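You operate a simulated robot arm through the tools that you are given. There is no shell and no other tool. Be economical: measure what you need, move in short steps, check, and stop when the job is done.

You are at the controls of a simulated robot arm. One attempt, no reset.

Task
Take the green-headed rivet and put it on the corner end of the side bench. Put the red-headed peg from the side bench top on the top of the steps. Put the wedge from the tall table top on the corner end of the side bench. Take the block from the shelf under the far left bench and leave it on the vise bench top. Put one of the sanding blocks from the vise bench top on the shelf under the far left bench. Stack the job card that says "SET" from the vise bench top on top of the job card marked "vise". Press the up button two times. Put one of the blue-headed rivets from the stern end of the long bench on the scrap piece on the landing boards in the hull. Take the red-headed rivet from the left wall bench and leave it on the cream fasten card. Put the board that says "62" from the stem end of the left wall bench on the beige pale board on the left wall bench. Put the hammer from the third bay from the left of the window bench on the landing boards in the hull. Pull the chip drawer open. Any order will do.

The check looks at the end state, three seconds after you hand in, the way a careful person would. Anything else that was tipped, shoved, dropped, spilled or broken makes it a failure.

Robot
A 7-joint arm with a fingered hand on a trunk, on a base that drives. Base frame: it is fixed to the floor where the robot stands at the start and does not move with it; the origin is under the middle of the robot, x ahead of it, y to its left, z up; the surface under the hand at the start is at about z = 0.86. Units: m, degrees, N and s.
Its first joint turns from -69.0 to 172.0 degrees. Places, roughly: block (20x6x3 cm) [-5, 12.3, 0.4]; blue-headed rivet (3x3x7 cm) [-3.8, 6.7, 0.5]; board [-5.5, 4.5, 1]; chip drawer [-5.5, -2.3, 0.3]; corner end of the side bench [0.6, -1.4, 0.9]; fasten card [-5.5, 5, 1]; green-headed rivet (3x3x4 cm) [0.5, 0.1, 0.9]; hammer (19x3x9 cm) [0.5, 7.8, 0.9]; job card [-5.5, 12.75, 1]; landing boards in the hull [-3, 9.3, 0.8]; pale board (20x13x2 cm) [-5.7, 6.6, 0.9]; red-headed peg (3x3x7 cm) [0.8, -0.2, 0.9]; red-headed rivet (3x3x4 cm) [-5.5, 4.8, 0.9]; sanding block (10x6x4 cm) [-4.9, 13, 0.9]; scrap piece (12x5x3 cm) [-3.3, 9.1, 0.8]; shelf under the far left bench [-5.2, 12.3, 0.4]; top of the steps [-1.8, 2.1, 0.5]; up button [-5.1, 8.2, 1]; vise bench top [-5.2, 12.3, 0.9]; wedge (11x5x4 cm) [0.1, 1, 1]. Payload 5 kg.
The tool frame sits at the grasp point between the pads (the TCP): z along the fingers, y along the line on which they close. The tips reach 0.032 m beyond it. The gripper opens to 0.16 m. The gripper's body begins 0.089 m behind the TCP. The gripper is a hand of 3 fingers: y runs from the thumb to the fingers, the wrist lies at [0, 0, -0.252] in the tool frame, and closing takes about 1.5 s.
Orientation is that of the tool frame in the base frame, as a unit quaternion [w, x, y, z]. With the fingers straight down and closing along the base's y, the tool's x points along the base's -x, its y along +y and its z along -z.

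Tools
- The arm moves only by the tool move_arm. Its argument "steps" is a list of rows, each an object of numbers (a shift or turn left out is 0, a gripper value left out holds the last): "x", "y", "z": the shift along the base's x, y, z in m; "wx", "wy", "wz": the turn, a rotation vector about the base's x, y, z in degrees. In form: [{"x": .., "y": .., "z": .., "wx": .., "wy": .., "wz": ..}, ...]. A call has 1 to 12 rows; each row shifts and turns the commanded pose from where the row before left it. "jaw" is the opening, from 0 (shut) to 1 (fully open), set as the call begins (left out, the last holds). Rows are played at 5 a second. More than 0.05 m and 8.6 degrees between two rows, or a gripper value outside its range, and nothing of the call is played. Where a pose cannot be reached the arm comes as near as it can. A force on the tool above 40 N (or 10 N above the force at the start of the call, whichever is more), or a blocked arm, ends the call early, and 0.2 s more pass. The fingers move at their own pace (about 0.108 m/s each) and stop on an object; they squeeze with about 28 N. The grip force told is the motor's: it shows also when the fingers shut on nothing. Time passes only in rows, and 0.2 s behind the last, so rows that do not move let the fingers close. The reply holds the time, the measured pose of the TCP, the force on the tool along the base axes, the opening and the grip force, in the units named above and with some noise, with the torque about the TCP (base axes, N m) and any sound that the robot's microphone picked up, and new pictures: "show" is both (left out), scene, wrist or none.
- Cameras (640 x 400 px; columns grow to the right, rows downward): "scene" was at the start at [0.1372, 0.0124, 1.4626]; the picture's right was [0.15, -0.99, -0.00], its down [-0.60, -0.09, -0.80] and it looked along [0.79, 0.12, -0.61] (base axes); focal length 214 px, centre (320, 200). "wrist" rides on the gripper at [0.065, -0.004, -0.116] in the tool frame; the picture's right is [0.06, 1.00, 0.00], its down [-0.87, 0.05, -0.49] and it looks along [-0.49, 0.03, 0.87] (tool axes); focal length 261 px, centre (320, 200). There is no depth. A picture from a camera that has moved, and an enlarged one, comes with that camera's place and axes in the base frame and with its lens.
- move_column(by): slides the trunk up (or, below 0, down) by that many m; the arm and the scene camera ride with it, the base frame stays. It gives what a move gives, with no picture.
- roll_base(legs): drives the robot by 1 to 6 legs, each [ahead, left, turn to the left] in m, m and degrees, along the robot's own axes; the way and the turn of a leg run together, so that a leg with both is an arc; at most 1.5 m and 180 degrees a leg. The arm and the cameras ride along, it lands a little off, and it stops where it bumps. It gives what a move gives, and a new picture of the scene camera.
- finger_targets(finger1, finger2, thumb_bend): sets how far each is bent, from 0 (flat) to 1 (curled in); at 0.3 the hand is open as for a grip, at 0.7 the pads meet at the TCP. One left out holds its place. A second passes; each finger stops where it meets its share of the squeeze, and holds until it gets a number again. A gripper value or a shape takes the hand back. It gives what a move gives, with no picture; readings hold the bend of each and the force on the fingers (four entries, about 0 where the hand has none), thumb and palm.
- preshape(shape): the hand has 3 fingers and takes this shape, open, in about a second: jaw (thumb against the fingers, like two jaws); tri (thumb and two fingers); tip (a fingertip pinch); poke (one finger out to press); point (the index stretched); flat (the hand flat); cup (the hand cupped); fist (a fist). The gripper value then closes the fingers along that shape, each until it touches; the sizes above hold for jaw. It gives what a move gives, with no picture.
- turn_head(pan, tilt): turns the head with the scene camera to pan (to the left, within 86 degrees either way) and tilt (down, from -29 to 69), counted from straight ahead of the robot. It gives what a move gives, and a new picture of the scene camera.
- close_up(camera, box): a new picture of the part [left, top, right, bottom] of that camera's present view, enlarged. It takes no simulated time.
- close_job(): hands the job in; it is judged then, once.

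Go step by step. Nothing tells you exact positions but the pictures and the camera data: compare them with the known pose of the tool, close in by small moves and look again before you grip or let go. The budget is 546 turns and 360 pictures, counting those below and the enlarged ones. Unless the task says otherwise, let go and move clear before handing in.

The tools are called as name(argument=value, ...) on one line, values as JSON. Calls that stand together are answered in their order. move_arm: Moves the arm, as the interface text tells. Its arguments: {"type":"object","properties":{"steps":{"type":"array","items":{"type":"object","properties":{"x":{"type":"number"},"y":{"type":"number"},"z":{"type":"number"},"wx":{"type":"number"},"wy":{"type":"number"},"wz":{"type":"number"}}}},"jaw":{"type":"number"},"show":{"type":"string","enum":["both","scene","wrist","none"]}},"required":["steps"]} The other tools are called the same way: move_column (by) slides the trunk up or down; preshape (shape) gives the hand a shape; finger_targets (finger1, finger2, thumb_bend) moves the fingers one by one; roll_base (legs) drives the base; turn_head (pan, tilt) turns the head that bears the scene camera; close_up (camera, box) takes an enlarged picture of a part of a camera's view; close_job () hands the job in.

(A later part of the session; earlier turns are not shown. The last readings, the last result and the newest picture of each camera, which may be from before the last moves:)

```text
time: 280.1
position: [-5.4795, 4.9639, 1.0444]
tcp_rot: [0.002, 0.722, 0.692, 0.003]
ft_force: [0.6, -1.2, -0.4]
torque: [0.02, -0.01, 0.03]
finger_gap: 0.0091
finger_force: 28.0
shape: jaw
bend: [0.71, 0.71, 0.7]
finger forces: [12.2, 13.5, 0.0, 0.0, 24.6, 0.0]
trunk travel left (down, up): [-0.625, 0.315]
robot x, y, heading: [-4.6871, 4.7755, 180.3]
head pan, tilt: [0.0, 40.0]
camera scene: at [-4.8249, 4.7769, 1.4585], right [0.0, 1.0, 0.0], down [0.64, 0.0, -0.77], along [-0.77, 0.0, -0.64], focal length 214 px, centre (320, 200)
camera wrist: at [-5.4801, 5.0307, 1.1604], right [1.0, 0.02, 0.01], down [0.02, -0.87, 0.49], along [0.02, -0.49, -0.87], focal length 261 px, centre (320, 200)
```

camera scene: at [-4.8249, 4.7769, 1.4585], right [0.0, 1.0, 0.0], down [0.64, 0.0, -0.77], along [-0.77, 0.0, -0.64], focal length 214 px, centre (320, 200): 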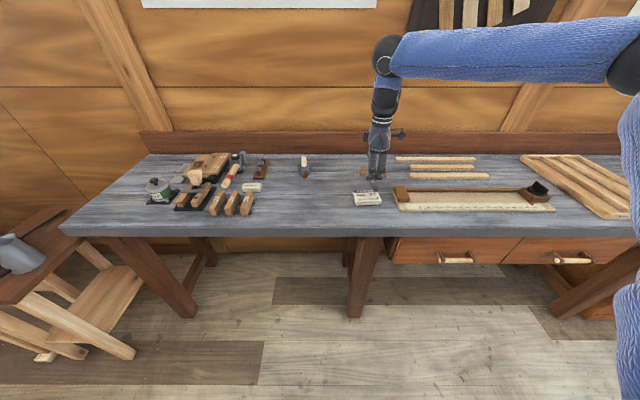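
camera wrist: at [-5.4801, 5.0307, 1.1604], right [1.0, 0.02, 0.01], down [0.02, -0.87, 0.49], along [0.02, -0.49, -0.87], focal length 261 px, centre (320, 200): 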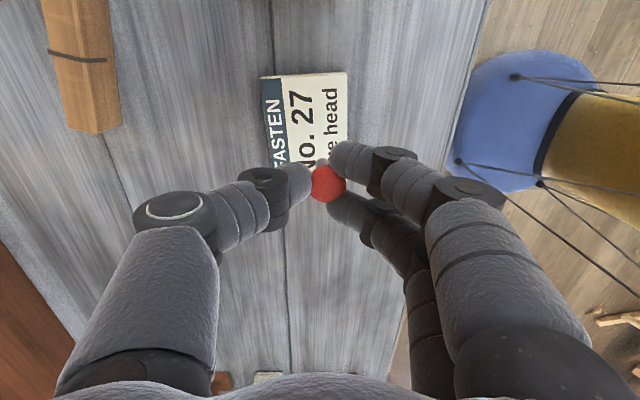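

move_arm(steps=[{"x": -0.012, "y": 0.011}, {"z": -0.04}, {"z": -0.015}, {}], show="wrist")

close_up(camera="scene", box=[330, 150, 420, 220])

```text
time: 281.1
position: [-5.4901, 4.9744, 0.9872]
tcp_rot: [0.002, 0.722, 0.692, 0.003]
ft_force: [0.6, 0.1, 0.0]
torque: [0.01, -0.05, 0.02]
finger_gap: 0.009
finger_force: 27.9
shape: jaw
bend: [0.71, 0.71, 0.7]
finger forces: [12.3, 13.5, 0.0, 0.1, 24.7, 0.0]
trunk travel left (down, up): [-0.625, 0.315]
robot x, y, heading: [-4.6913, 4.777, 179.9]
head pan, tilt: [0.0, 40.0]
camera wrist: at [-5.4909, 5.0404, 1.1027], right [1.0, 0.02, 0.01], down [0.01, -0.87, 0.49], along [0.02, -0.49, -0.87], focal length 261 px, centre (320, 200)
```

wrist: 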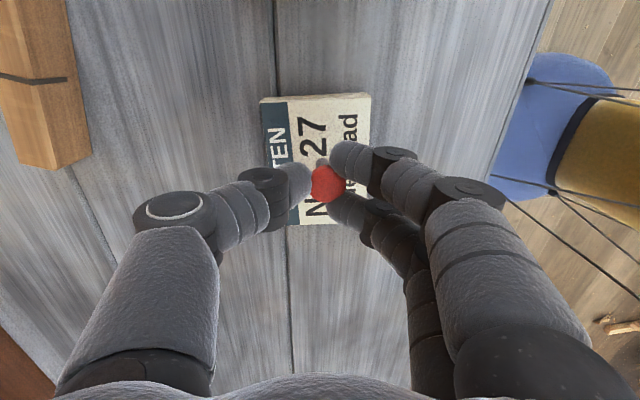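

```text
5.71 times, centred on (375, 185) of scene
camera zoom: at [-4.8253, 4.778, 1.4584], right [0.0, 1.0, 0.0], down [0.64, 0.0, -0.77], along [-0.77, 0.0, -0.64], focal length 1226 px, centre (6, 286)
```

zoom: 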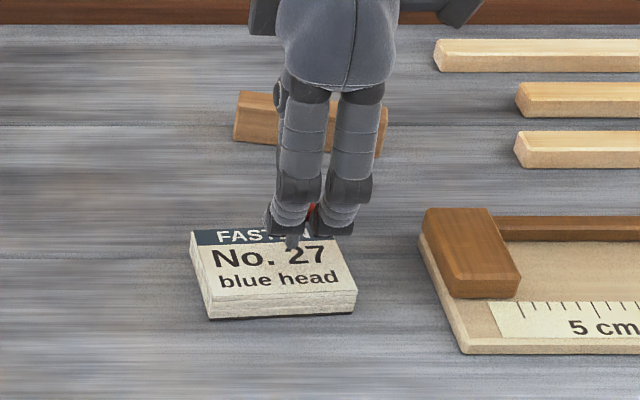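

move_arm(steps=[{"x": -0.002, "y": -0.004, "z": -0.005}, {}], show="none")

move_arm(steps=[{"z": -0.005}, {}], show="none")

move_arm(steps=[{"z": -0.004}, {}], show="none")

```text
time: 281.6
position: [-5.4912, 4.9703, 0.9825]
tcp_rot: [0.003, 0.721, 0.693, 0.003]
ft_force: [0.7, -0.4, -0.7]
torque: [0.03, -0.02, 0.01]
finger_gap: 0.009
finger_force: 28.2
shape: jaw
bend: [0.71, 0.71, 0.7]
finger forces: [12.1, 13.6, 0.0, 0.0, 24.7, 0.1]
trunk travel left (down, up): [-0.625, 0.315]
robot x, y, heading: [-4.693, 4.7748, 180.0]
head pan, tilt: [0.0, 40.0]
```

```text
time: 282.2
position: [-5.492, 4.9694, 0.9781]
tcp_rot: [0.003, 0.721, 0.693, 0.003]
ft_force: [0.4, 0.3, 0.0]
torque: [0.0, 0.02, 0.04]
finger_gap: 0.0088
finger_force: 28.2
shape: jaw
bend: [0.71, 0.71, 0.7]
finger forces: [12.2, 13.5, 0.1, 0.0, 24.7, 0.0]
trunk travel left (down, up): [-0.625, 0.315]
robot x, y, heading: [-4.6893, 4.7774, 180.1]
head pan, tilt: [0.0, 40.0]
```

```text
time: 282.9
position: [-5.4923, 4.9695, 0.9745]
tcp_rot: [0.003, 0.722, 0.692, 0.002]
ft_force: [0.5, 0.0, 6.4]
torque: [0.01, -0.06, 0.02]
finger_gap: 0.009
finger_force: 28.2
shape: jaw
bend: [0.71, 0.71, 0.7]
finger forces: [13.1, 14.4, 0.1, 0.0, 26.6, 0.0]
trunk travel left (down, up): [-0.625, 0.315]
robot x, y, heading: [-4.6906, 4.7756, 180.0]
head pan, tilt: [0.0, 40.0]
```

Contact with the card. I release and check.

move_arm(steps=[{"z": 0.001}, {}, {}, {}, {}], jaw=0.5, show="wrist")

```text
time: 284.1
position: [-5.4925, 4.9695, 0.9752]
tcp_rot: [0.001, 0.722, 0.692, 0.002]
ft_force: [0.4, -0.2, 0.0]
torque: [0.0, 0.01, 0.02]
finger_gap: 0.0794
finger_force: 0.1
shape: jaw
bend: [0.72, 0.72, 0.7]
finger forces: [0.0, 0.0, 0.1, 0.0, 0.0, 0.0]
trunk travel left (down, up): [-0.625, 0.315]
robot x, y, heading: [-4.691, 4.781, 180.0]
head pan, tilt: [0.0, 40.0]
camera wrist: at [-5.4934, 5.0358, 1.0902], right [1.0, 0.02, 0.01], down [0.01, -0.87, 0.49], along [0.02, -0.49, -0.87], focal length 261 px, centre (320, 200)
```

wrist: 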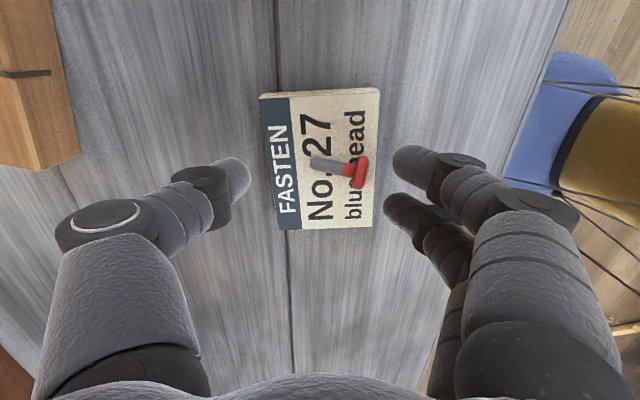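

The red rivet lies on the fasten card. I rise and shift left to the boards.

move_arm(steps=[{"z": 0.05}, {"z": 0.05}, {"z": 0.05}, {"z": 0.04}, {"y": -0.05}, {"y": -0.05}, {"y": -0.05}, {"y": -0.04}], jaw=0.9, show="none")

roll_base(legs=[[0, 0.32, 0]])

move_arm(steps=[{}], show="wrist")

close_up(camera="scene", box=[230, 140, 370, 230])

```text
time: 285.9
position: [-5.4946, 4.7775, 1.1666]
tcp_rot: [0.002, 0.722, 0.692, 0.003]
ft_force: [-0.5, 0.9, 0.2]
torque: [0.03, 0.01, -0.03]
finger_gap: 0.1438
finger_force: 0.0
shape: jaw
bend: [0.48, 0.48, 0.44]
finger forces: [0.0, 0.0, 0.0, 0.0, 0.0, 0.0]
trunk travel left (down, up): [-0.625, 0.315]
robot x, y, heading: [-4.6926, 4.7799, 179.7]
head pan, tilt: [0.0, 40.0]
```

```text
time: 288.0
position: [-5.4944, 4.4547, 1.1658]
tcp_rot: [0.001, 0.723, 0.691, 0.003]
ft_force: [-0.4, -0.8, 0.8]
torque: [0.06, -0.01, 0.01]
finger_gap: 0.1437
finger_force: 0.1
shape: jaw
bend: [0.48, 0.48, 0.44]
finger forces: [0.0, 0.1, 0.1, 0.0, 0.0, 0.1]
trunk travel left (down, up): [-0.625, 0.315]
robot x, y, heading: [-4.6923, 4.4493, 179.8]
head pan, tilt: [0.0, 40.0]
camera scene: at [-4.8257, 4.4498, 1.4585], right [0.0, 1.0, 0.0], down [0.64, 0.0, -0.77], along [-0.77, 0.0, -0.64], focal length 214 px, centre (320, 200)
```

scene: 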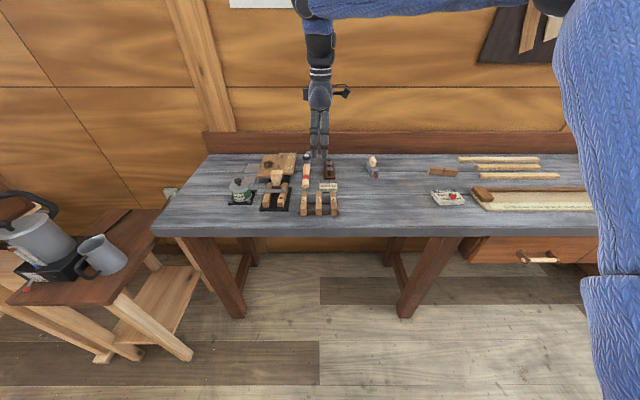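

```text
time: 288.4
position: [-5.4946, 4.4549, 1.1658]
tcp_rot: [0.003, 0.723, 0.691, 0.002]
ft_force: [0.3, -0.4, -1.0]
torque: [0.01, 0.01, -0.01]
finger_gap: 0.1441
finger_force: 0.1
shape: jaw
bend: [0.48, 0.48, 0.44]
finger forces: [0.1, 0.1, 0.0, 0.0, 0.0, 0.1]
trunk travel left (down, up): [-0.625, 0.315]
robot x, y, heading: [-4.6888, 4.4504, 179.7]
head pan, tilt: [0.0, 40.0]
camera wrist: at [-5.4956, 4.5216, 1.2811], right [1.0, 0.02, 0.01], down [0.01, -0.87, 0.49], along [0.01, -0.49, -0.87], focal length 261 px, centre (320, 200)
```

wrist: 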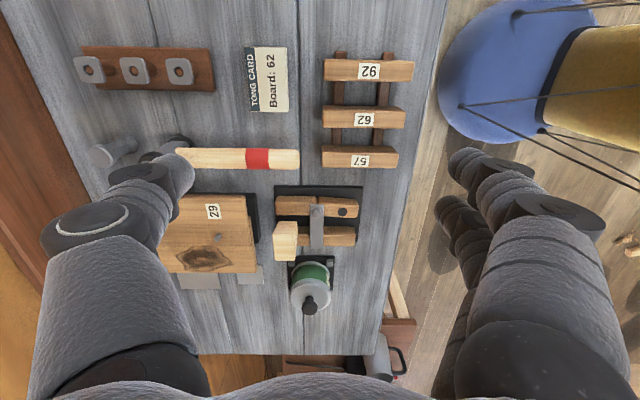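

```text
4.44 times, centred on (300, 185) of scene
camera zoom: at [-4.8258, 4.4509, 1.4585], right [0.0, 1.0, 0.0], down [0.64, 0.0, -0.77], along [-0.77, 0.0, -0.64], focal length 953 px, centre (409, 267)
```

zoom: 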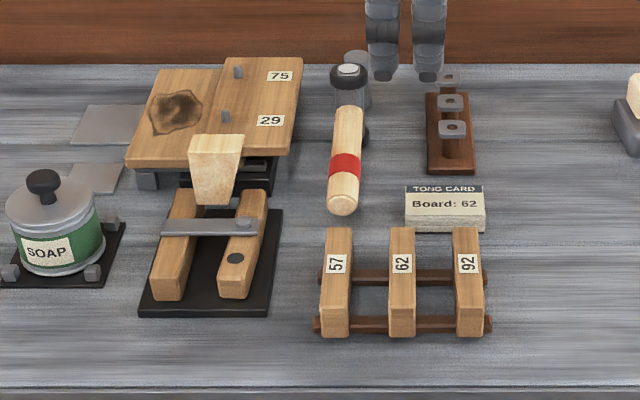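

Board "62" top is at about (-5.438, 4.449, 0.95), 2.1 cm wide with about 3.4 cm gaps to its neighbours. I turn the hand to close along y and come above it.

move_arm(steps=[{"wz": -8.2, "x": 0.01}, {"wz": -8.2, "x": 0.01}, {"wz": -8.2, "x": 0.01}, {"wz": -8.2, "x": 0.01}, {"wz": -8.2, "x": 0.01}, {"wz": -8.2, "x": 0.006}, {"wz": -8.2, "y": -0.006}, {"wz": -8.2}, {"wz": -8.2}, {"wz": -8.2}, {"wz": -5.4}], jaw=0.3, show="none")

move_arm(steps=[{"z": -0.05}, {"z": -0.05}, {}], show="wrist")

```text
time: 290.8
position: [-5.4391, 4.4504, 1.1654]
tcp_rot: [0.004, 1.0, -0.001, 0.001]
ft_force: [-0.3, -1.2, -0.3]
torque: [-0.02, 0.01, -0.02]
finger_gap: 0.0486
finger_force: 0.0
shape: jaw
bend: [0.73, 0.73, 0.7]
finger forces: [0.0, 0.1, 0.0, 0.0, 0.0, 0.1]
trunk travel left (down, up): [-0.625, 0.315]
robot x, y, heading: [-4.6957, 4.4496, 179.6]
head pan, tilt: [0.0, 40.0]
```

```text
time: 291.6
position: [-5.4397, 4.4496, 1.0668]
tcp_rot: [0.003, 1.0, 0.0, 0.001]
ft_force: [0.3, -0.5, -0.1]
torque: [0.02, -0.02, -0.02]
finger_gap: 0.0483
finger_force: 0.1
shape: jaw
bend: [0.73, 0.73, 0.7]
finger forces: [0.1, 0.1, 0.1, 0.0, 0.0, 0.0]
trunk travel left (down, up): [-0.625, 0.315]
robot x, y, heading: [-4.6931, 4.4497, 179.7]
head pan, tilt: [0.0, 40.0]
camera wrist: at [-5.3729, 4.4564, 1.1814], right [0.06, -1.0, 0.01], down [-0.87, -0.05, 0.49], along [-0.49, -0.04, -0.87], focal length 261 px, centre (320, 200)
```

wrist: 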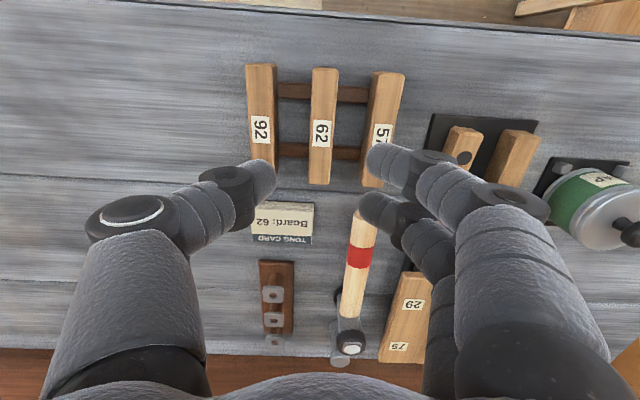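

move_arm(steps=[{"x": 0.005, "z": -0.04}, {"z": -0.035}, {}], show="wrist")

```text
time: 292.4
position: [-5.4345, 4.4511, 0.9914]
tcp_rot: [0.004, 1.0, 0.0, 0.0]
ft_force: [0.2, 0.3, -0.7]
torque: [0.0, 0.02, -0.03]
finger_gap: 0.0484
finger_force: 0.1
shape: jaw
bend: [0.73, 0.73, 0.7]
finger forces: [0.0, 0.0, 0.0, 0.0, 0.0, 0.0]
trunk travel left (down, up): [-0.625, 0.315]
robot x, y, heading: [-4.6921, 4.449, 179.7]
head pan, tilt: [0.0, 40.0]
camera wrist: at [-5.3684, 4.4564, 1.106], right [0.06, -1.0, 0.01], down [-0.87, -0.05, 0.49], along [-0.49, -0.04, -0.87], focal length 261 px, centre (320, 200)
```

wrist: 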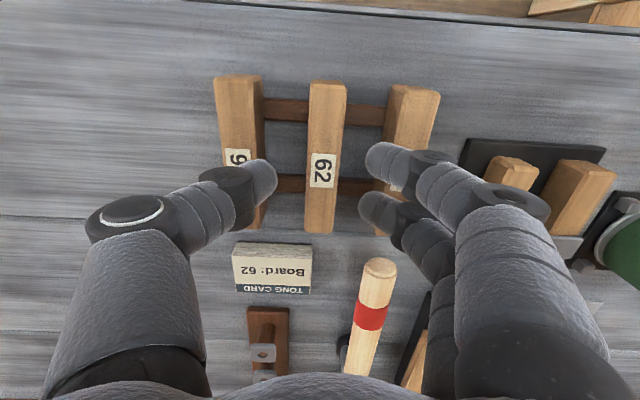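

The gaps are tight (~2.6 cm). I narrow the opening, centre on the board and descend gently.

move_arm(steps=[{"y": -0.004}, {}, {}], jaw=0.215, show="wrist")

close_up(camera="wrist", box=[200, 60, 440, 260])

```text
time: 293.2
position: [-5.4357, 4.4453, 0.9911]
tcp_rot: [0.004, 1.0, 0.0, -0.001]
ft_force: [-0.3, 0.3, 0.2]
torque: [0.01, -0.01, 0.02]
finger_gap: 0.0349
finger_force: 0.1
shape: jaw
bend: [0.73, 0.73, 0.7]
finger forces: [0.1, 0.0, 0.0, 0.1, 0.0, 0.0]
trunk travel left (down, up): [-0.625, 0.315]
robot x, y, heading: [-4.693, 4.4489, 179.6]
head pan, tilt: [0.0, 40.0]
camera wrist: at [-5.3683, 4.4518, 1.1057], right [0.06, -1.0, 0.01], down [-0.87, -0.05, 0.49], along [-0.49, -0.04, -0.87], focal length 261 px, centre (320, 200)
```

wrist: 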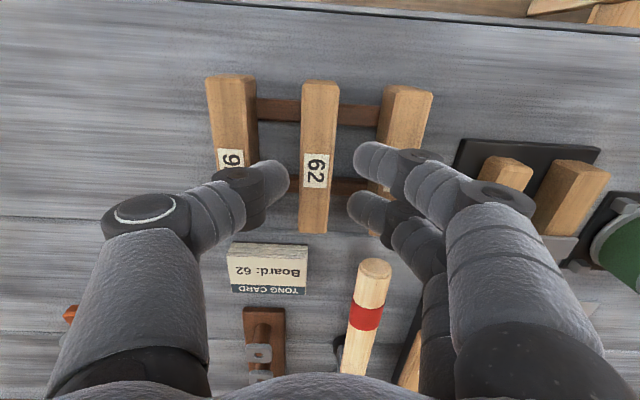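

```text
2.00 times, centred on (320, 160) of wrist
camera zoom: at [-5.3683, 4.4518, 1.1057], right [0.06, -1.0, 0.01], down [-0.87, -0.05, 0.49], along [-0.49, -0.04, -0.87], focal length 521 px, centre (320, 280)
```

zoom: 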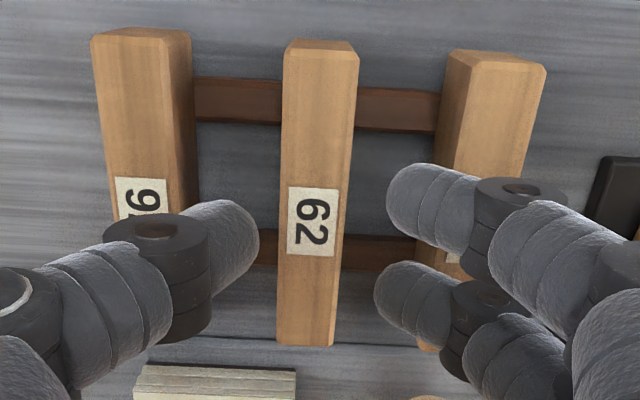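

move_arm(steps=[{"z": -0.008}, {"z": -0.007}, {}], show="none")

move_arm(steps=[{"z": -0.006}, {"z": -0.005}, {}], show="wrist")

```text
time: 294.0
position: [-5.4333, 4.446, 0.9754]
tcp_rot: [0.003, 1.0, 0.0, 0.0]
ft_force: [0.0, -0.6, -0.2]
torque: [-0.01, -0.01, 0.02]
finger_gap: 0.0349
finger_force: 0.0
shape: jaw
bend: [0.73, 0.73, 0.7]
finger forces: [0.0, 0.0, 0.0, 0.0, 0.0, 0.0]
trunk travel left (down, up): [-0.625, 0.315]
robot x, y, heading: [-4.6927, 4.4502, 179.8]
head pan, tilt: [0.0, 40.0]
```

```text
time: 294.8
position: [-5.4337, 4.4463, 0.9649]
tcp_rot: [0.004, 1.0, 0.0, 0.0]
ft_force: [0.2, -0.4, 0.2]
torque: [-0.03, 0.02, -0.01]
finger_gap: 0.0344
finger_force: 0.1
shape: jaw
bend: [0.73, 0.73, 0.7]
finger forces: [0.1, 0.4, 0.0, 0.0, 0.1, 0.0]
trunk travel left (down, up): [-0.625, 0.315]
robot x, y, heading: [-4.6915, 4.4499, 179.6]
head pan, tilt: [0.0, 40.0]
camera wrist: at [-5.3676, 4.4515, 1.0797], right [0.06, -1.0, 0.01], down [-0.87, -0.05, 0.49], along [-0.49, -0.04, -0.87], focal length 261 px, centre (320, 200)
```

wrist: 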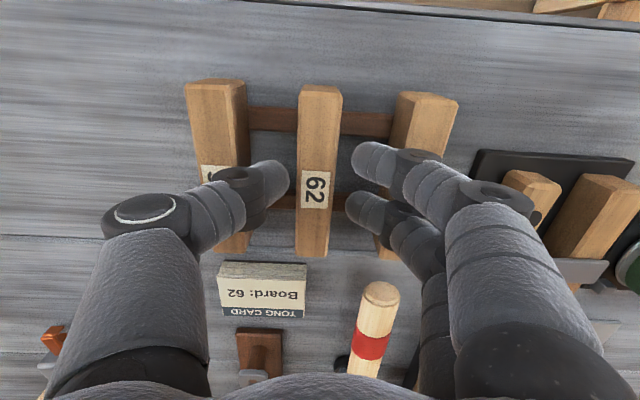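

move_arm(steps=[{}, {}, {}, {}], jaw=0, show="wrist")

```text
time: 295.8
position: [-5.4339, 4.4456, 0.9642]
tcp_rot: [0.004, 1.0, 0.0, 0.0]
ft_force: [-0.3, -0.2, 0.0]
torque: [-0.01, 0.02, 0.0]
finger_gap: 0.0164
finger_force: 28.1
shape: jaw
bend: [0.72, 0.72, 0.7]
finger forces: [12.4, 12.5, 0.0, 0.0, 25.0, 0.0]
trunk travel left (down, up): [-0.625, 0.315]
robot x, y, heading: [-4.6922, 4.4499, 179.8]
head pan, tilt: [0.0, 40.0]
camera wrist: at [-5.3675, 4.4514, 1.0798], right [0.06, -1.0, 0.01], down [-0.87, -0.05, 0.49], along [-0.49, -0.04, -0.87], focal length 261 px, centre (320, 200)
```

wrist: 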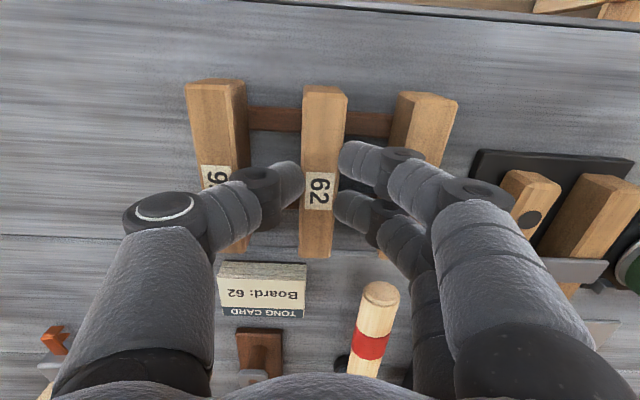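

Gripped cleanly. I lift straight up slowly and check the neighbours.

move_arm(steps=[{"z": 0.01}, {"z": 0.02}, {"z": 0.03}, {"z": 0.05}, {"z": 0.05}, {"z": 0.05}, {"z": 0.04}, {}], show="wrist")

```text
time: 297.6
position: [-5.4353, 4.4456, 1.2127]
tcp_rot: [0.003, 1.0, 0.0, 0.0]
ft_force: [-0.6, 0.0, -1.3]
torque: [-0.03, 0.01, 0.0]
finger_gap: 0.0166
finger_force: 28.0
shape: jaw
bend: [0.72, 0.72, 0.7]
finger forces: [12.5, 12.5, 0.0, 0.0, 24.9, 0.1]
trunk travel left (down, up): [-0.625, 0.315]
robot x, y, heading: [-4.6966, 4.4491, 179.9]
head pan, tilt: [0.0, 40.0]
camera wrist: at [-5.369, 4.4511, 1.3284], right [0.06, -1.0, 0.01], down [-0.87, -0.05, 0.49], along [-0.49, -0.04, -0.87], focal length 261 px, centre (320, 200)
```

wrist: 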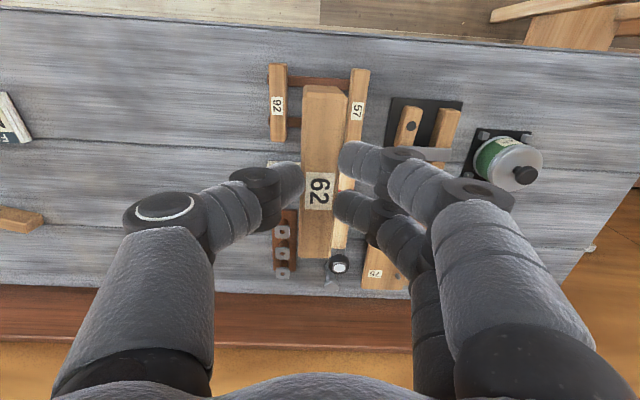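

move_arm(steps=[{"x": 0.05}, {"x": 0.05}, {"x": 0.05}], show="none")

roll_base(legs=[[0, -1.0, 0], [0, -0.95, 0]])

```text
time: 298.4
position: [-5.2814, 4.4449, 1.2163]
tcp_rot: [0.003, 1.0, 0.0, -0.002]
ft_force: [0.7, 1.2, -1.1]
torque: [-0.04, 0.04, -0.01]
finger_gap: 0.0166
finger_force: 28.3
shape: jaw
bend: [0.72, 0.72, 0.7]
finger forces: [12.5, 12.4, 0.0, 0.0, 25.0, 0.0]
trunk travel left (down, up): [-0.625, 0.315]
robot x, y, heading: [-4.6929, 4.4508, 179.8]
head pan, tilt: [0.0, 40.0]
```

```text
time: 308.1
position: [-5.2577, 6.3781, 1.2155]
tcp_rot: [0.003, 1.0, -0.004, 0.001]
ft_force: [0.4, -0.5, -0.1]
torque: [0.01, 0.0, 0.02]
finger_gap: 0.0168
finger_force: 28.0
shape: jaw
bend: [0.72, 0.72, 0.7]
finger forces: [12.5, 12.5, 0.0, 0.0, 24.8, 0.0]
trunk travel left (down, up): [-0.625, 0.315]
robot x, y, heading: [-4.6711, 6.3761, 179.2]
head pan, tilt: [0.0, 40.0]
camera scene: at [-4.8001, 6.3803, 1.4585], right [0.01, 1.0, 0.0], down [0.64, -0.01, -0.77], along [-0.77, 0.01, -0.64], focal length 214 px, centre (320, 200)
```

scene: 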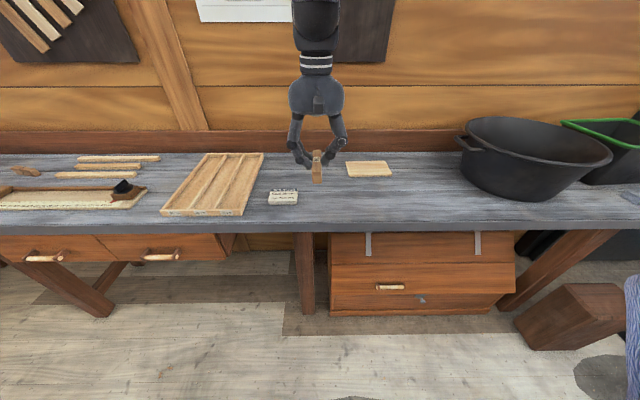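

The pale board is at about (-5.68, 6.62). I shift the base and bring the held board over it.

roll_base(legs=[[0.12, -0.23, 0.8]])

move_arm(steps=[{"x": -0.045}, {"x": -0.045}, {"x": -0.045}, {"x": -0.045}, {"x": -0.045}, {"x": -0.045}, {"z": -0.04}, {"z": -0.04}, {}], show="both")

```text
time: 309.9
position: [-5.3751, 6.6, 1.2146]
tcp_rot: [0.004, 1.0, 0.002, 0.001]
ft_force: [-0.8, -0.1, -1.2]
torque: [-0.01, 0.01, -0.01]
finger_gap: 0.0167
finger_force: 27.7
shape: jaw
bend: [0.72, 0.72, 0.7]
finger forces: [12.5, 12.5, 0.0, 0.0, 24.9, 0.1]
trunk travel left (down, up): [-0.625, 0.315]
robot x, y, heading: [-4.7819, 6.6095, -179.6]
head pan, tilt: [0.0, 40.0]
camera scene: at [-4.9189, 6.6082, 1.4584], right [0.0, 1.0, 0.0], down [0.64, 0.0, -0.77], along [-0.77, 0.0, -0.64], focal length 214 px, centre (320, 200)
```

scene: 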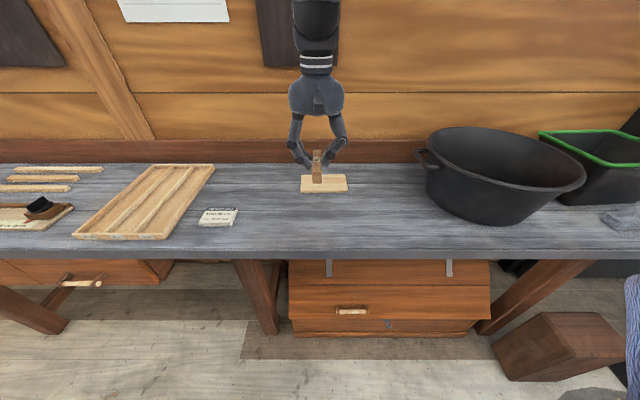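

```text
time: 311.9
position: [-5.6442, 6.5993, 1.1373]
tcp_rot: [0.003, 1.0, 0.003, 0.0]
ft_force: [-0.6, 0.4, 0.1]
torque: [-0.02, 0.05, -0.01]
finger_gap: 0.0164
finger_force: 27.8
shape: jaw
bend: [0.72, 0.72, 0.7]
finger forces: [12.4, 12.4, 0.0, 0.1, 24.9, 0.0]
trunk travel left (down, up): [-0.625, 0.315]
robot x, y, heading: [-4.787, 6.6082, -179.9]
head pan, tilt: [0.0, 40.0]
camera scene: at [-4.9173, 6.6068, 1.4586], right [0.0, 1.0, 0.0], down [0.64, 0.0, -0.77], along [-0.77, 0.0, -0.64], focal length 214 px, centre (320, 200)
camera wrist: at [-5.5778, 6.6059, 1.2528], right [0.07, -1.0, 0.01], down [-0.87, -0.06, 0.49], along [-0.49, -0.04, -0.87], focal length 261 px, centre (320, 200)
```

scene: 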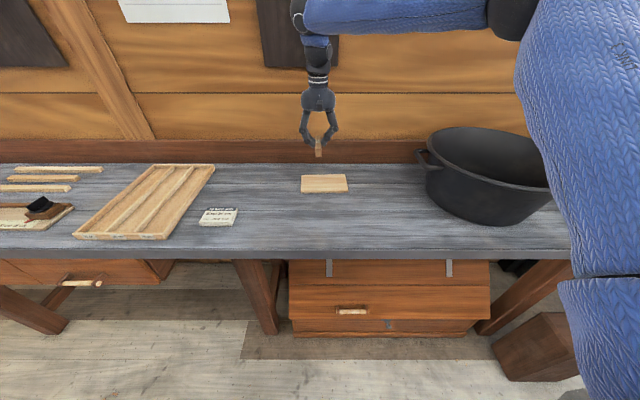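
wrist: 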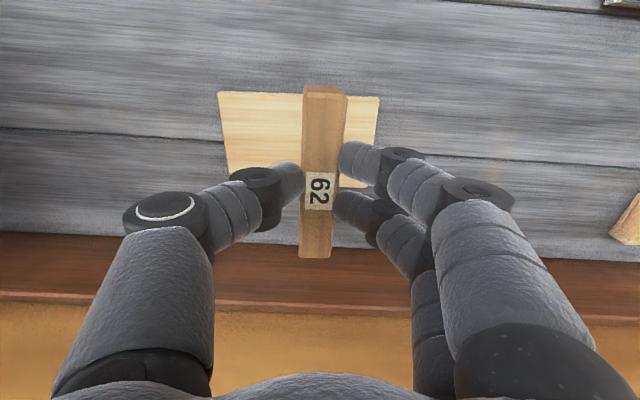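

move_arm(steps=[{"x": -0.03, "y": 0.025}, {"z": -0.05}, {"z": -0.05}, {"z": -0.04}, {}], show="wrist")

move_arm(steps=[{"z": -0.008}, {"z": -0.008}, {}], show="none")

move_arm(steps=[{"z": -0.005}, {}], show="none")

```text
time: 313.1
position: [-5.6735, 6.624, 0.9948]
tcp_rot: [0.003, 1.0, 0.003, 0.0]
ft_force: [0.3, 0.2, -0.2]
torque: [0.03, 0.03, -0.03]
finger_gap: 0.0165
finger_force: 28.2
shape: jaw
bend: [0.72, 0.72, 0.7]
finger forces: [12.4, 12.5, 0.0, 0.1, 24.8, 0.0]
trunk travel left (down, up): [-0.625, 0.315]
robot x, y, heading: [-4.7842, 6.6075, -180.2]
head pan, tilt: [0.0, 40.0]
camera wrist: at [-5.6087, 6.6303, 1.1098], right [0.07, -1.0, 0.01], down [-0.87, -0.06, 0.49], along [-0.49, -0.04, -0.87], focal length 261 px, centre (320, 200)
```

wrist: 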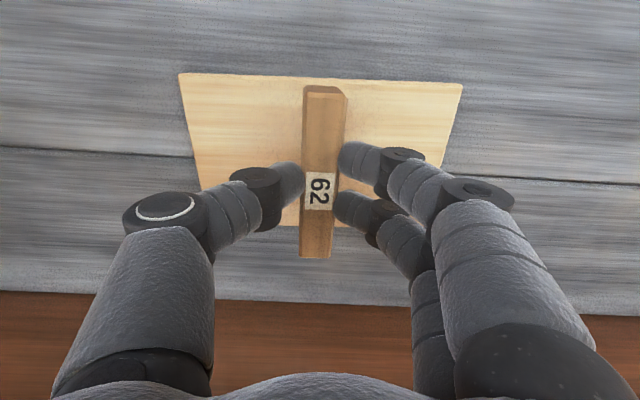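

```text
time: 313.9
position: [-5.6752, 6.6241, 0.9788]
tcp_rot: [0.004, 1.0, 0.003, 0.0]
ft_force: [0.5, -0.1, 0.0]
torque: [-0.05, 0.03, -0.03]
finger_gap: 0.0166
finger_force: 27.8
shape: jaw
bend: [0.72, 0.72, 0.7]
finger forces: [12.4, 12.4, 0.1, 0.0, 24.9, 0.0]
trunk travel left (down, up): [-0.625, 0.315]
robot x, y, heading: [-4.7871, 6.61, -179.9]
head pan, tilt: [0.0, 40.0]
```

```text
time: 314.5
position: [-5.6763, 6.623, 0.974]
tcp_rot: [0.003, 1.0, 0.003, 0.0]
ft_force: [0.8, 0.1, -0.7]
torque: [0.02, -0.01, 0.01]
finger_gap: 0.0163
finger_force: 27.7
shape: jaw
bend: [0.72, 0.72, 0.7]
finger forces: [12.3, 12.5, 0.0, 0.0, 24.8, 0.0]
trunk travel left (down, up): [-0.625, 0.315]
robot x, y, heading: [-4.7796, 6.6027, -179.7]
head pan, tilt: [0.0, 40.0]
```

move_arm(steps=[{"x": -0.003, "z": -0.004}, {}], show="none")

move_arm(steps=[{"z": -0.004}, {}], show="none")

move_arm(steps=[{"z": -0.004}, {}], show="none")

move_arm(steps=[{"z": -0.004}, {}], show="none")

```text
time: 315.1
position: [-5.6783, 6.6237, 0.9708]
tcp_rot: [0.003, 1.0, 0.003, 0.0]
ft_force: [-1.0, 0.0, 0.0]
torque: [0.01, -0.01, 0.04]
finger_gap: 0.0166
finger_force: 28.0
shape: jaw
bend: [0.72, 0.72, 0.7]
finger forces: [12.4, 12.5, 0.0, 0.0, 24.9, 0.1]
trunk travel left (down, up): [-0.625, 0.315]
robot x, y, heading: [-4.7853, 6.6055, -179.8]
head pan, tilt: [0.0, 40.0]
```

```text
time: 315.7
position: [-5.679, 6.6237, 0.9655]
tcp_rot: [0.003, 1.0, 0.003, 0.0]
ft_force: [0.0, 0.3, 3.7]
torque: [-0.03, 0.04, 0.02]
finger_gap: 0.0165
finger_force: 27.7
shape: jaw
bend: [0.72, 0.72, 0.7]
finger forces: [12.8, 12.9, 0.0, 0.0, 26.1, 0.1]
trunk travel left (down, up): [-0.625, 0.315]
robot x, y, heading: [-4.785, 6.6069, -180.2]
head pan, tilt: [0.0, 40.0]
```

```text
time: 316.3
position: [-5.6782, 6.623, 0.964]
tcp_rot: [0.003, 1.0, 0.002, -0.001]
ft_force: [-3.7, 2.7, 21.7]
torque: [0.0, 0.04, -0.02]
finger_gap: 0.0177
finger_force: 28.0
shape: jaw
bend: [0.73, 0.73, 0.71]
finger forces: [15.1, 15.1, 0.1, 0.0, 33.1, 0.0]
trunk travel left (down, up): [-0.625, 0.315]
robot x, y, heading: [-4.7806, 6.6088, -180.1]
head pan, tilt: [0.0, 40.0]
```

```text
time: 316.8
position: [-5.6792, 6.6232, 0.9638]
tcp_rot: [0.005, 1.0, 0.003, -0.002]
ft_force: [4.6, 2.5, 24.2]
torque: [0.03, -0.11, 0.0]
finger_gap: 0.019
finger_force: 27.9
shape: jaw
bend: [0.73, 0.73, 0.71]
finger forces: [15.1, 14.9, 0.1, 0.0, 32.1, 0.0]
trunk travel left (down, up): [-0.625, 0.315]
robot x, y, heading: [-4.7825, 6.6095, -179.9]
head pan, tilt: [0.0, 40.0]
stopped in row 2: the force on the tool passed its limit at 41 N (the readings are from after the stop); the commanded pose is now the measured one
```

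Seated. I ease up, open and rise.

move_arm(steps=[{"z": 0.003}, {}], show="none")

move_arm(steps=[{}, {}, {}, {"z": 0.03}, {"z": 0.05}, {"z": 0.05}, {"z": 0.05}, {}], jaw=0.5, show="wrist")

```text
time: 317.4
position: [-5.679, 6.6237, 0.9646]
tcp_rot: [0.004, 1.0, 0.003, -0.002]
ft_force: [3.4, 1.2, 12.5]
torque: [-0.02, -0.1, 0.02]
finger_gap: 0.0189
finger_force: 27.8
shape: jaw
bend: [0.73, 0.73, 0.71]
finger forces: [14.5, 14.6, 0.1, 0.0, 30.2, 0.1]
trunk travel left (down, up): [-0.625, 0.315]
robot x, y, heading: [-4.7816, 6.6076, -180.0]
head pan, tilt: [0.0, 40.0]
```

```text
time: 319.2
position: [-5.6811, 6.6251, 1.1421]
tcp_rot: [0.005, 1.0, 0.002, 0.0]
ft_force: [0.4, 0.0, 0.1]
torque: [-0.04, -0.03, -0.02]
finger_gap: 0.0795
finger_force: 0.1
shape: jaw
bend: [0.72, 0.72, 0.7]
finger forces: [0.0, 0.0, 0.1, 0.0, 0.0, 0.1]
trunk travel left (down, up): [-0.625, 0.315]
robot x, y, heading: [-4.7828, 6.6098, -180.1]
head pan, tilt: [0.0, 40.0]
camera wrist: at [-5.6146, 6.6312, 1.2584], right [0.07, -1.0, 0.01], down [-0.87, -0.05, 0.49], along [-0.49, -0.04, -0.87], focal length 261 px, centre (320, 200)
```

wrist: 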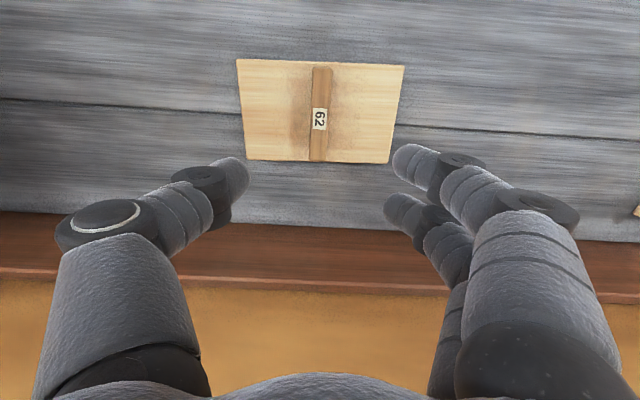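

Board 62 stands on the pale board. Next, the blue rivets: I back off and turn around to the long bench.

move_arm(steps=[{"z": 0.05}, {"z": 0.05}, {"x": 0.05}, {"x": 0.05}, {"x": 0.05}, {"x": 0.05}, {"x": 0.05}, {"x": 0.05}, {"x": 0.05}], show="none")

roll_base(legs=[[-0.2, 0, 0], [0, 0, 180]])

turn_head(pan=0, tilt=45)

```text
time: 321.2
position: [-5.3301, 6.6232, 1.2436]
tcp_rot: [0.005, 1.0, 0.002, -0.002]
ft_force: [-0.1, 0.4, 0.0]
torque: [0.01, 0.03, 0.0]
finger_gap: 0.0793
finger_force: 0.0
shape: jaw
bend: [0.72, 0.72, 0.7]
finger forces: [0.0, 0.1, 0.0, 0.1, 0.0, 0.0]
trunk travel left (down, up): [-0.625, 0.315]
robot x, y, heading: [-4.782, 6.6059, -180.3]
head pan, tilt: [0.0, 40.0]
```

```text
time: 330.3
position: [-4.0323, 6.6218, 1.2437]
tcp_rot: [0.002, -0.031, 1.0, 0.004]
ft_force: [0.1, 0.7, -0.4]
torque: [-0.01, 0.0, -0.03]
finger_gap: 0.0793
finger_force: 0.1
shape: jaw
bend: [0.72, 0.72, 0.7]
finger forces: [0.0, 0.0, 0.1, 0.0, 0.0, 0.0]
trunk travel left (down, up): [-0.625, 0.315]
robot x, y, heading: [-4.5789, 6.6082, 3.2]
head pan, tilt: [0.0, 40.0]
camera scene: at [-4.443, 6.6141, 1.4585], right [0.06, -1.0, 0.0], down [-0.64, -0.04, -0.77], along [0.76, 0.04, -0.64], focal length 214 px, centre (320, 200)
```

scene: 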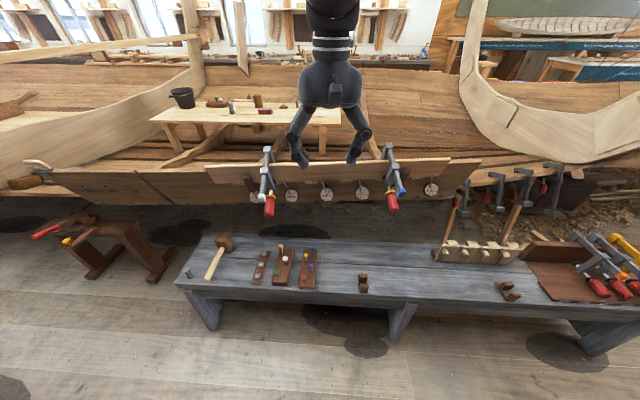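

```text
time: 330.9
position: [-4.0329, 6.6206, 1.2448]
tcp_rot: [0.001, -0.032, 0.999, 0.004]
ft_force: [-0.1, -0.4, 0.3]
torque: [-0.04, -0.02, 0.0]
finger_gap: 0.0793
finger_force: 0.2
shape: jaw
bend: [0.72, 0.72, 0.7]
finger forces: [0.0, 0.1, 0.0, 0.1, 0.0, 0.1]
trunk travel left (down, up): [-0.625, 0.315]
robot x, y, heading: [-4.5818, 6.6075, 3.1]
head pan, tilt: [0.0, 45.0]
camera scene: at [-4.4468, 6.6138, 1.4513], right [0.06, -1.0, 0.0], down [-0.71, -0.04, -0.71], along [0.71, 0.04, -0.71], focal length 214 px, centre (320, 200)
```

scene: 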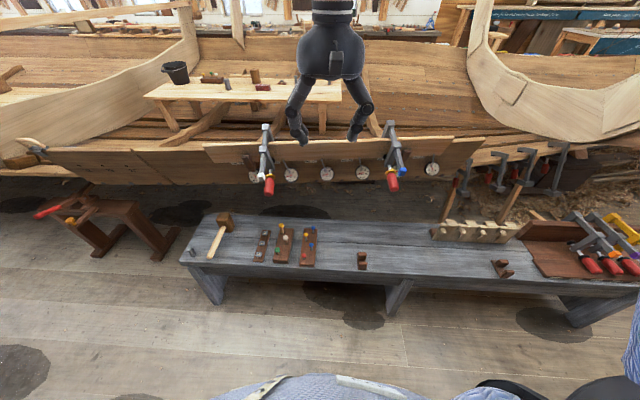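

close_up(camera="scene", box=[170, 200, 390, 290])

close_up(camera="scene", box=[240, 210, 340, 275])

close_up(camera="scene", box=[0, 40, 360, 200])

```text
2.91 times, centred on (280, 245) of scene
camera zoom: at [-4.4468, 6.6138, 1.4513], right [0.06, -1.0, 0.0], down [-0.71, -0.04, -0.71], along [0.71, 0.04, -0.71], focal length 624 px, centre (436, 69)
```

zoom: 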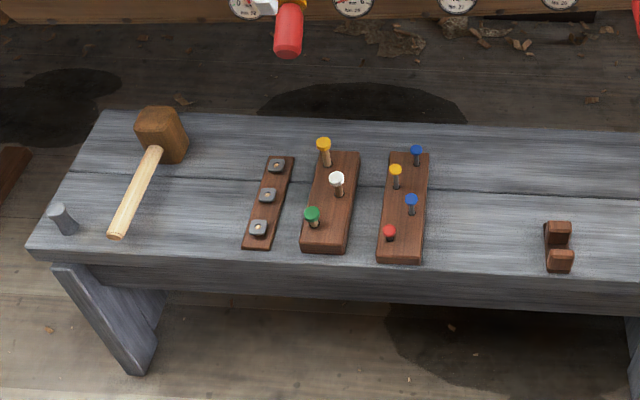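

```text
6.15 times, centred on (290, 242) of scene
camera zoom: at [-4.4468, 6.6138, 1.4513], right [0.06, -1.0, 0.0], down [-0.71, -0.04, -0.71], along [0.71, 0.04, -0.71], focal length 1320 px, centre (505, -62)
```

zoom: 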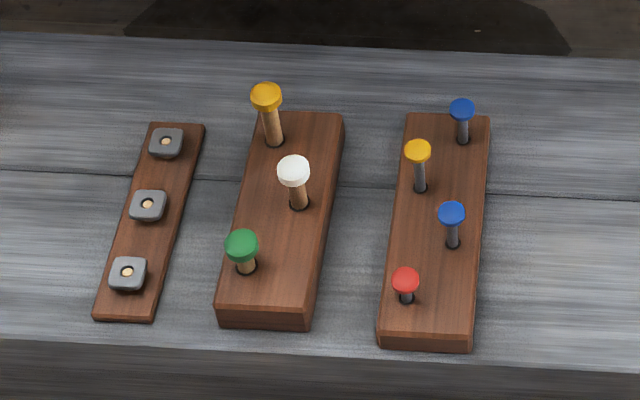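

```text
1.78 times, centred on (180, 120) of scene
camera zoom: at [-4.4468, 6.6138, 1.4513], right [0.06, -1.0, 0.0], down [-0.71, -0.04, -0.71], along [0.71, 0.04, -0.71], focal length 381 px, centre (569, 342)
```

zoom: 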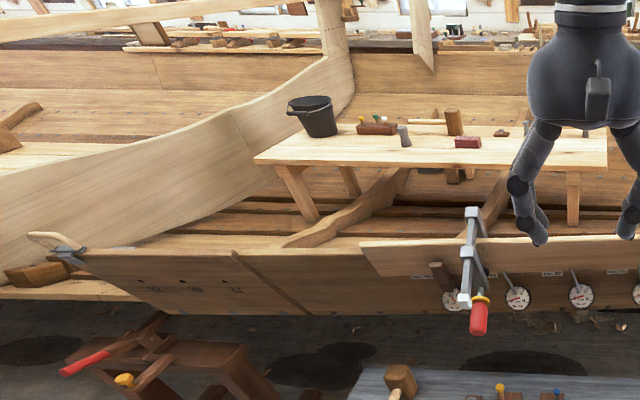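

The long bench's rivet block holds two blue-headed rivets; the far one at about (-3.736, 6.69, head z≈0.53) is the most isolated. I go over it and lower.

move_arm(steps=[{"x": 0.042, "y": 0.01}, {"x": 0.042, "y": 0.01}, {"x": 0.042, "y": 0.01}, {"x": 0.042, "y": 0.01}, {"x": 0.042, "y": 0.01}, {"x": 0.042, "y": 0.01}, {"x": 0.042, "y": 0.01, "wz": -3.5}, {}], show="none")

move_column(by=-0.4)

move_arm(steps=[{"z": -0.04}, {"z": -0.04}, {"z": -0.04}, {}], show="both")

```text
time: 332.7
position: [-3.7393, 6.6895, 1.244]
tcp_rot: [0.002, 0.0, 1.0, 0.005]
ft_force: [-0.2, -0.5, 0.1]
torque: [0.04, -0.03, -0.01]
finger_gap: 0.0794
finger_force: 0.0
shape: jaw
bend: [0.72, 0.72, 0.7]
finger forces: [0.0, 0.0, 0.1, 0.1, 0.1, 0.0]
trunk travel left (down, up): [-0.625, 0.315]
robot x, y, heading: [-4.5762, 6.6045, 3.4]
head pan, tilt: [0.0, 45.0]
```

```text
time: 336.6
position: [-3.738, 6.6916, 0.8447]
tcp_rot: [0.002, 0.0, 1.0, 0.004]
ft_force: [0.7, -0.1, 0.7]
torque: [-0.01, -0.01, 0.0]
finger_gap: 0.0796
finger_force: 0.0
shape: jaw
bend: [0.72, 0.72, 0.7]
finger forces: [0.0, 0.0, 0.0, 0.0, 0.1, 0.1]
trunk travel left (down, up): [-0.225, 0.715]
robot x, y, heading: [-4.5783, 6.6047, 3.2]
head pan, tilt: [0.0, 45.0]
```

```text
time: 337.6
position: [-3.7405, 6.69, 0.7244]
tcp_rot: [0.002, 0.001, 1.0, 0.005]
ft_force: [-1.2, 0.2, -0.6]
torque: [0.03, -0.01, 0.04]
finger_gap: 0.0795
finger_force: 0.0
shape: jaw
bend: [0.72, 0.72, 0.7]
finger forces: [0.0, 0.0, 0.0, 0.0, 0.1, 0.0]
trunk travel left (down, up): [-0.225, 0.715]
robot x, y, heading: [-4.5818, 6.6083, 2.9]
head pan, tilt: [0.0, 45.0]
camera scene: at [-4.4465, 6.6139, 1.0512], right [0.06, -1.0, 0.0], down [-0.71, -0.04, -0.71], along [0.71, 0.04, -0.71], focal length 214 px, centre (320, 200)
camera wrist: at [-3.8041, 6.686, 0.839], right [-0.06, 1.0, 0.01], down [0.87, 0.05, 0.49], along [0.49, 0.04, -0.87], focal length 261 px, centre (320, 200)
```

scene: 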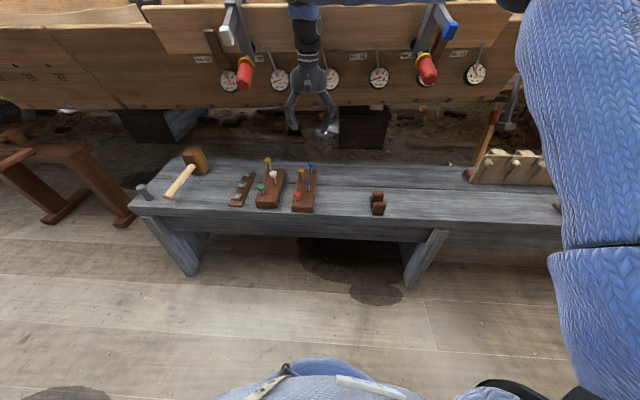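
wrist: 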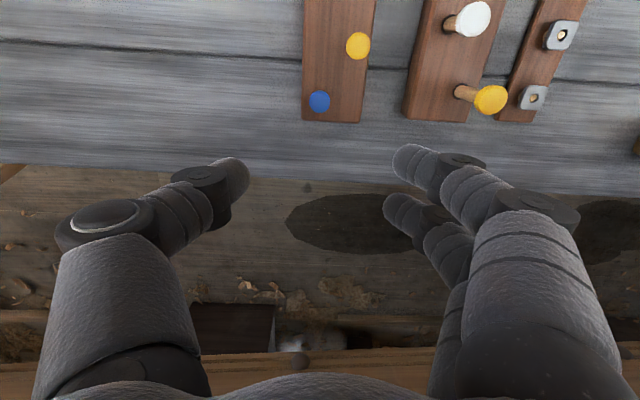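

move_arm(steps=[{"x": -0.016, "z": -0.03}, {"z": -0.04}, {"z": -0.03}, {}], jaw=0.42, show="wrist")

```text
time: 338.6
position: [-3.7548, 6.692, 0.6228]
tcp_rot: [0.001, 0.0, 1.0, 0.003]
ft_force: [0.1, -0.5, 0.2]
torque: [0.02, 0.05, -0.03]
finger_gap: 0.068
finger_force: 0.1
shape: jaw
bend: [0.73, 0.73, 0.7]
finger forces: [0.1, 0.0, 0.0, 0.0, 0.0, 0.0]
trunk travel left (down, up): [-0.225, 0.715]
robot x, y, heading: [-4.5815, 6.6062, 3.1]
head pan, tilt: [0.0, 45.0]
camera wrist: at [-3.8186, 6.6876, 0.7379], right [-0.06, 1.0, 0.01], down [0.87, 0.05, 0.49], along [0.49, 0.04, -0.87], focal length 261 px, centre (320, 200)
```

wrist: 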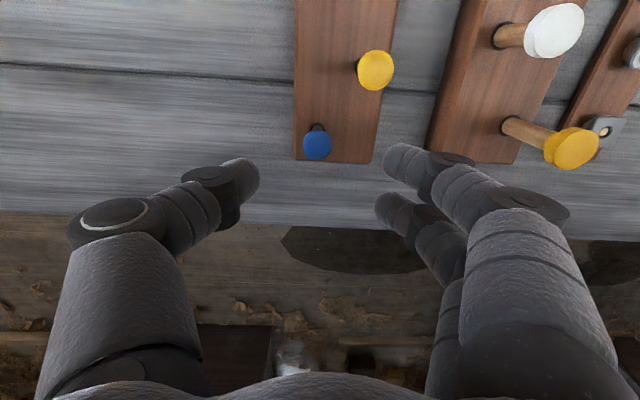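

move_arm(steps=[{"x": -0.003, "y": -0.001, "z": -0.03}, {"z": -0.028}, {}], show="wrist")

```text
time: 339.4
position: [-3.7595, 6.6907, 0.5644]
tcp_rot: [0.002, 0.0, 1.0, 0.005]
ft_force: [0.2, 0.0, 0.1]
torque: [0.01, 0.04, -0.02]
finger_gap: 0.0678
finger_force: 0.0
shape: jaw
bend: [0.73, 0.73, 0.7]
finger forces: [0.1, 0.0, 0.1, 0.0, 0.0, 0.1]
trunk travel left (down, up): [-0.225, 0.715]
robot x, y, heading: [-4.5775, 6.6093, 3.3]
head pan, tilt: [0.0, 45.0]
camera wrist: at [-3.8235, 6.6861, 0.6797], right [-0.06, 1.0, 0.01], down [0.87, 0.05, 0.49], along [0.49, 0.04, -0.87], focal length 261 px, centre (320, 200)
```

wrist: 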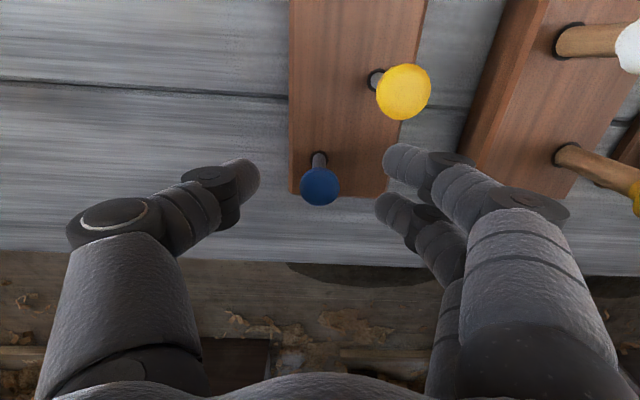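

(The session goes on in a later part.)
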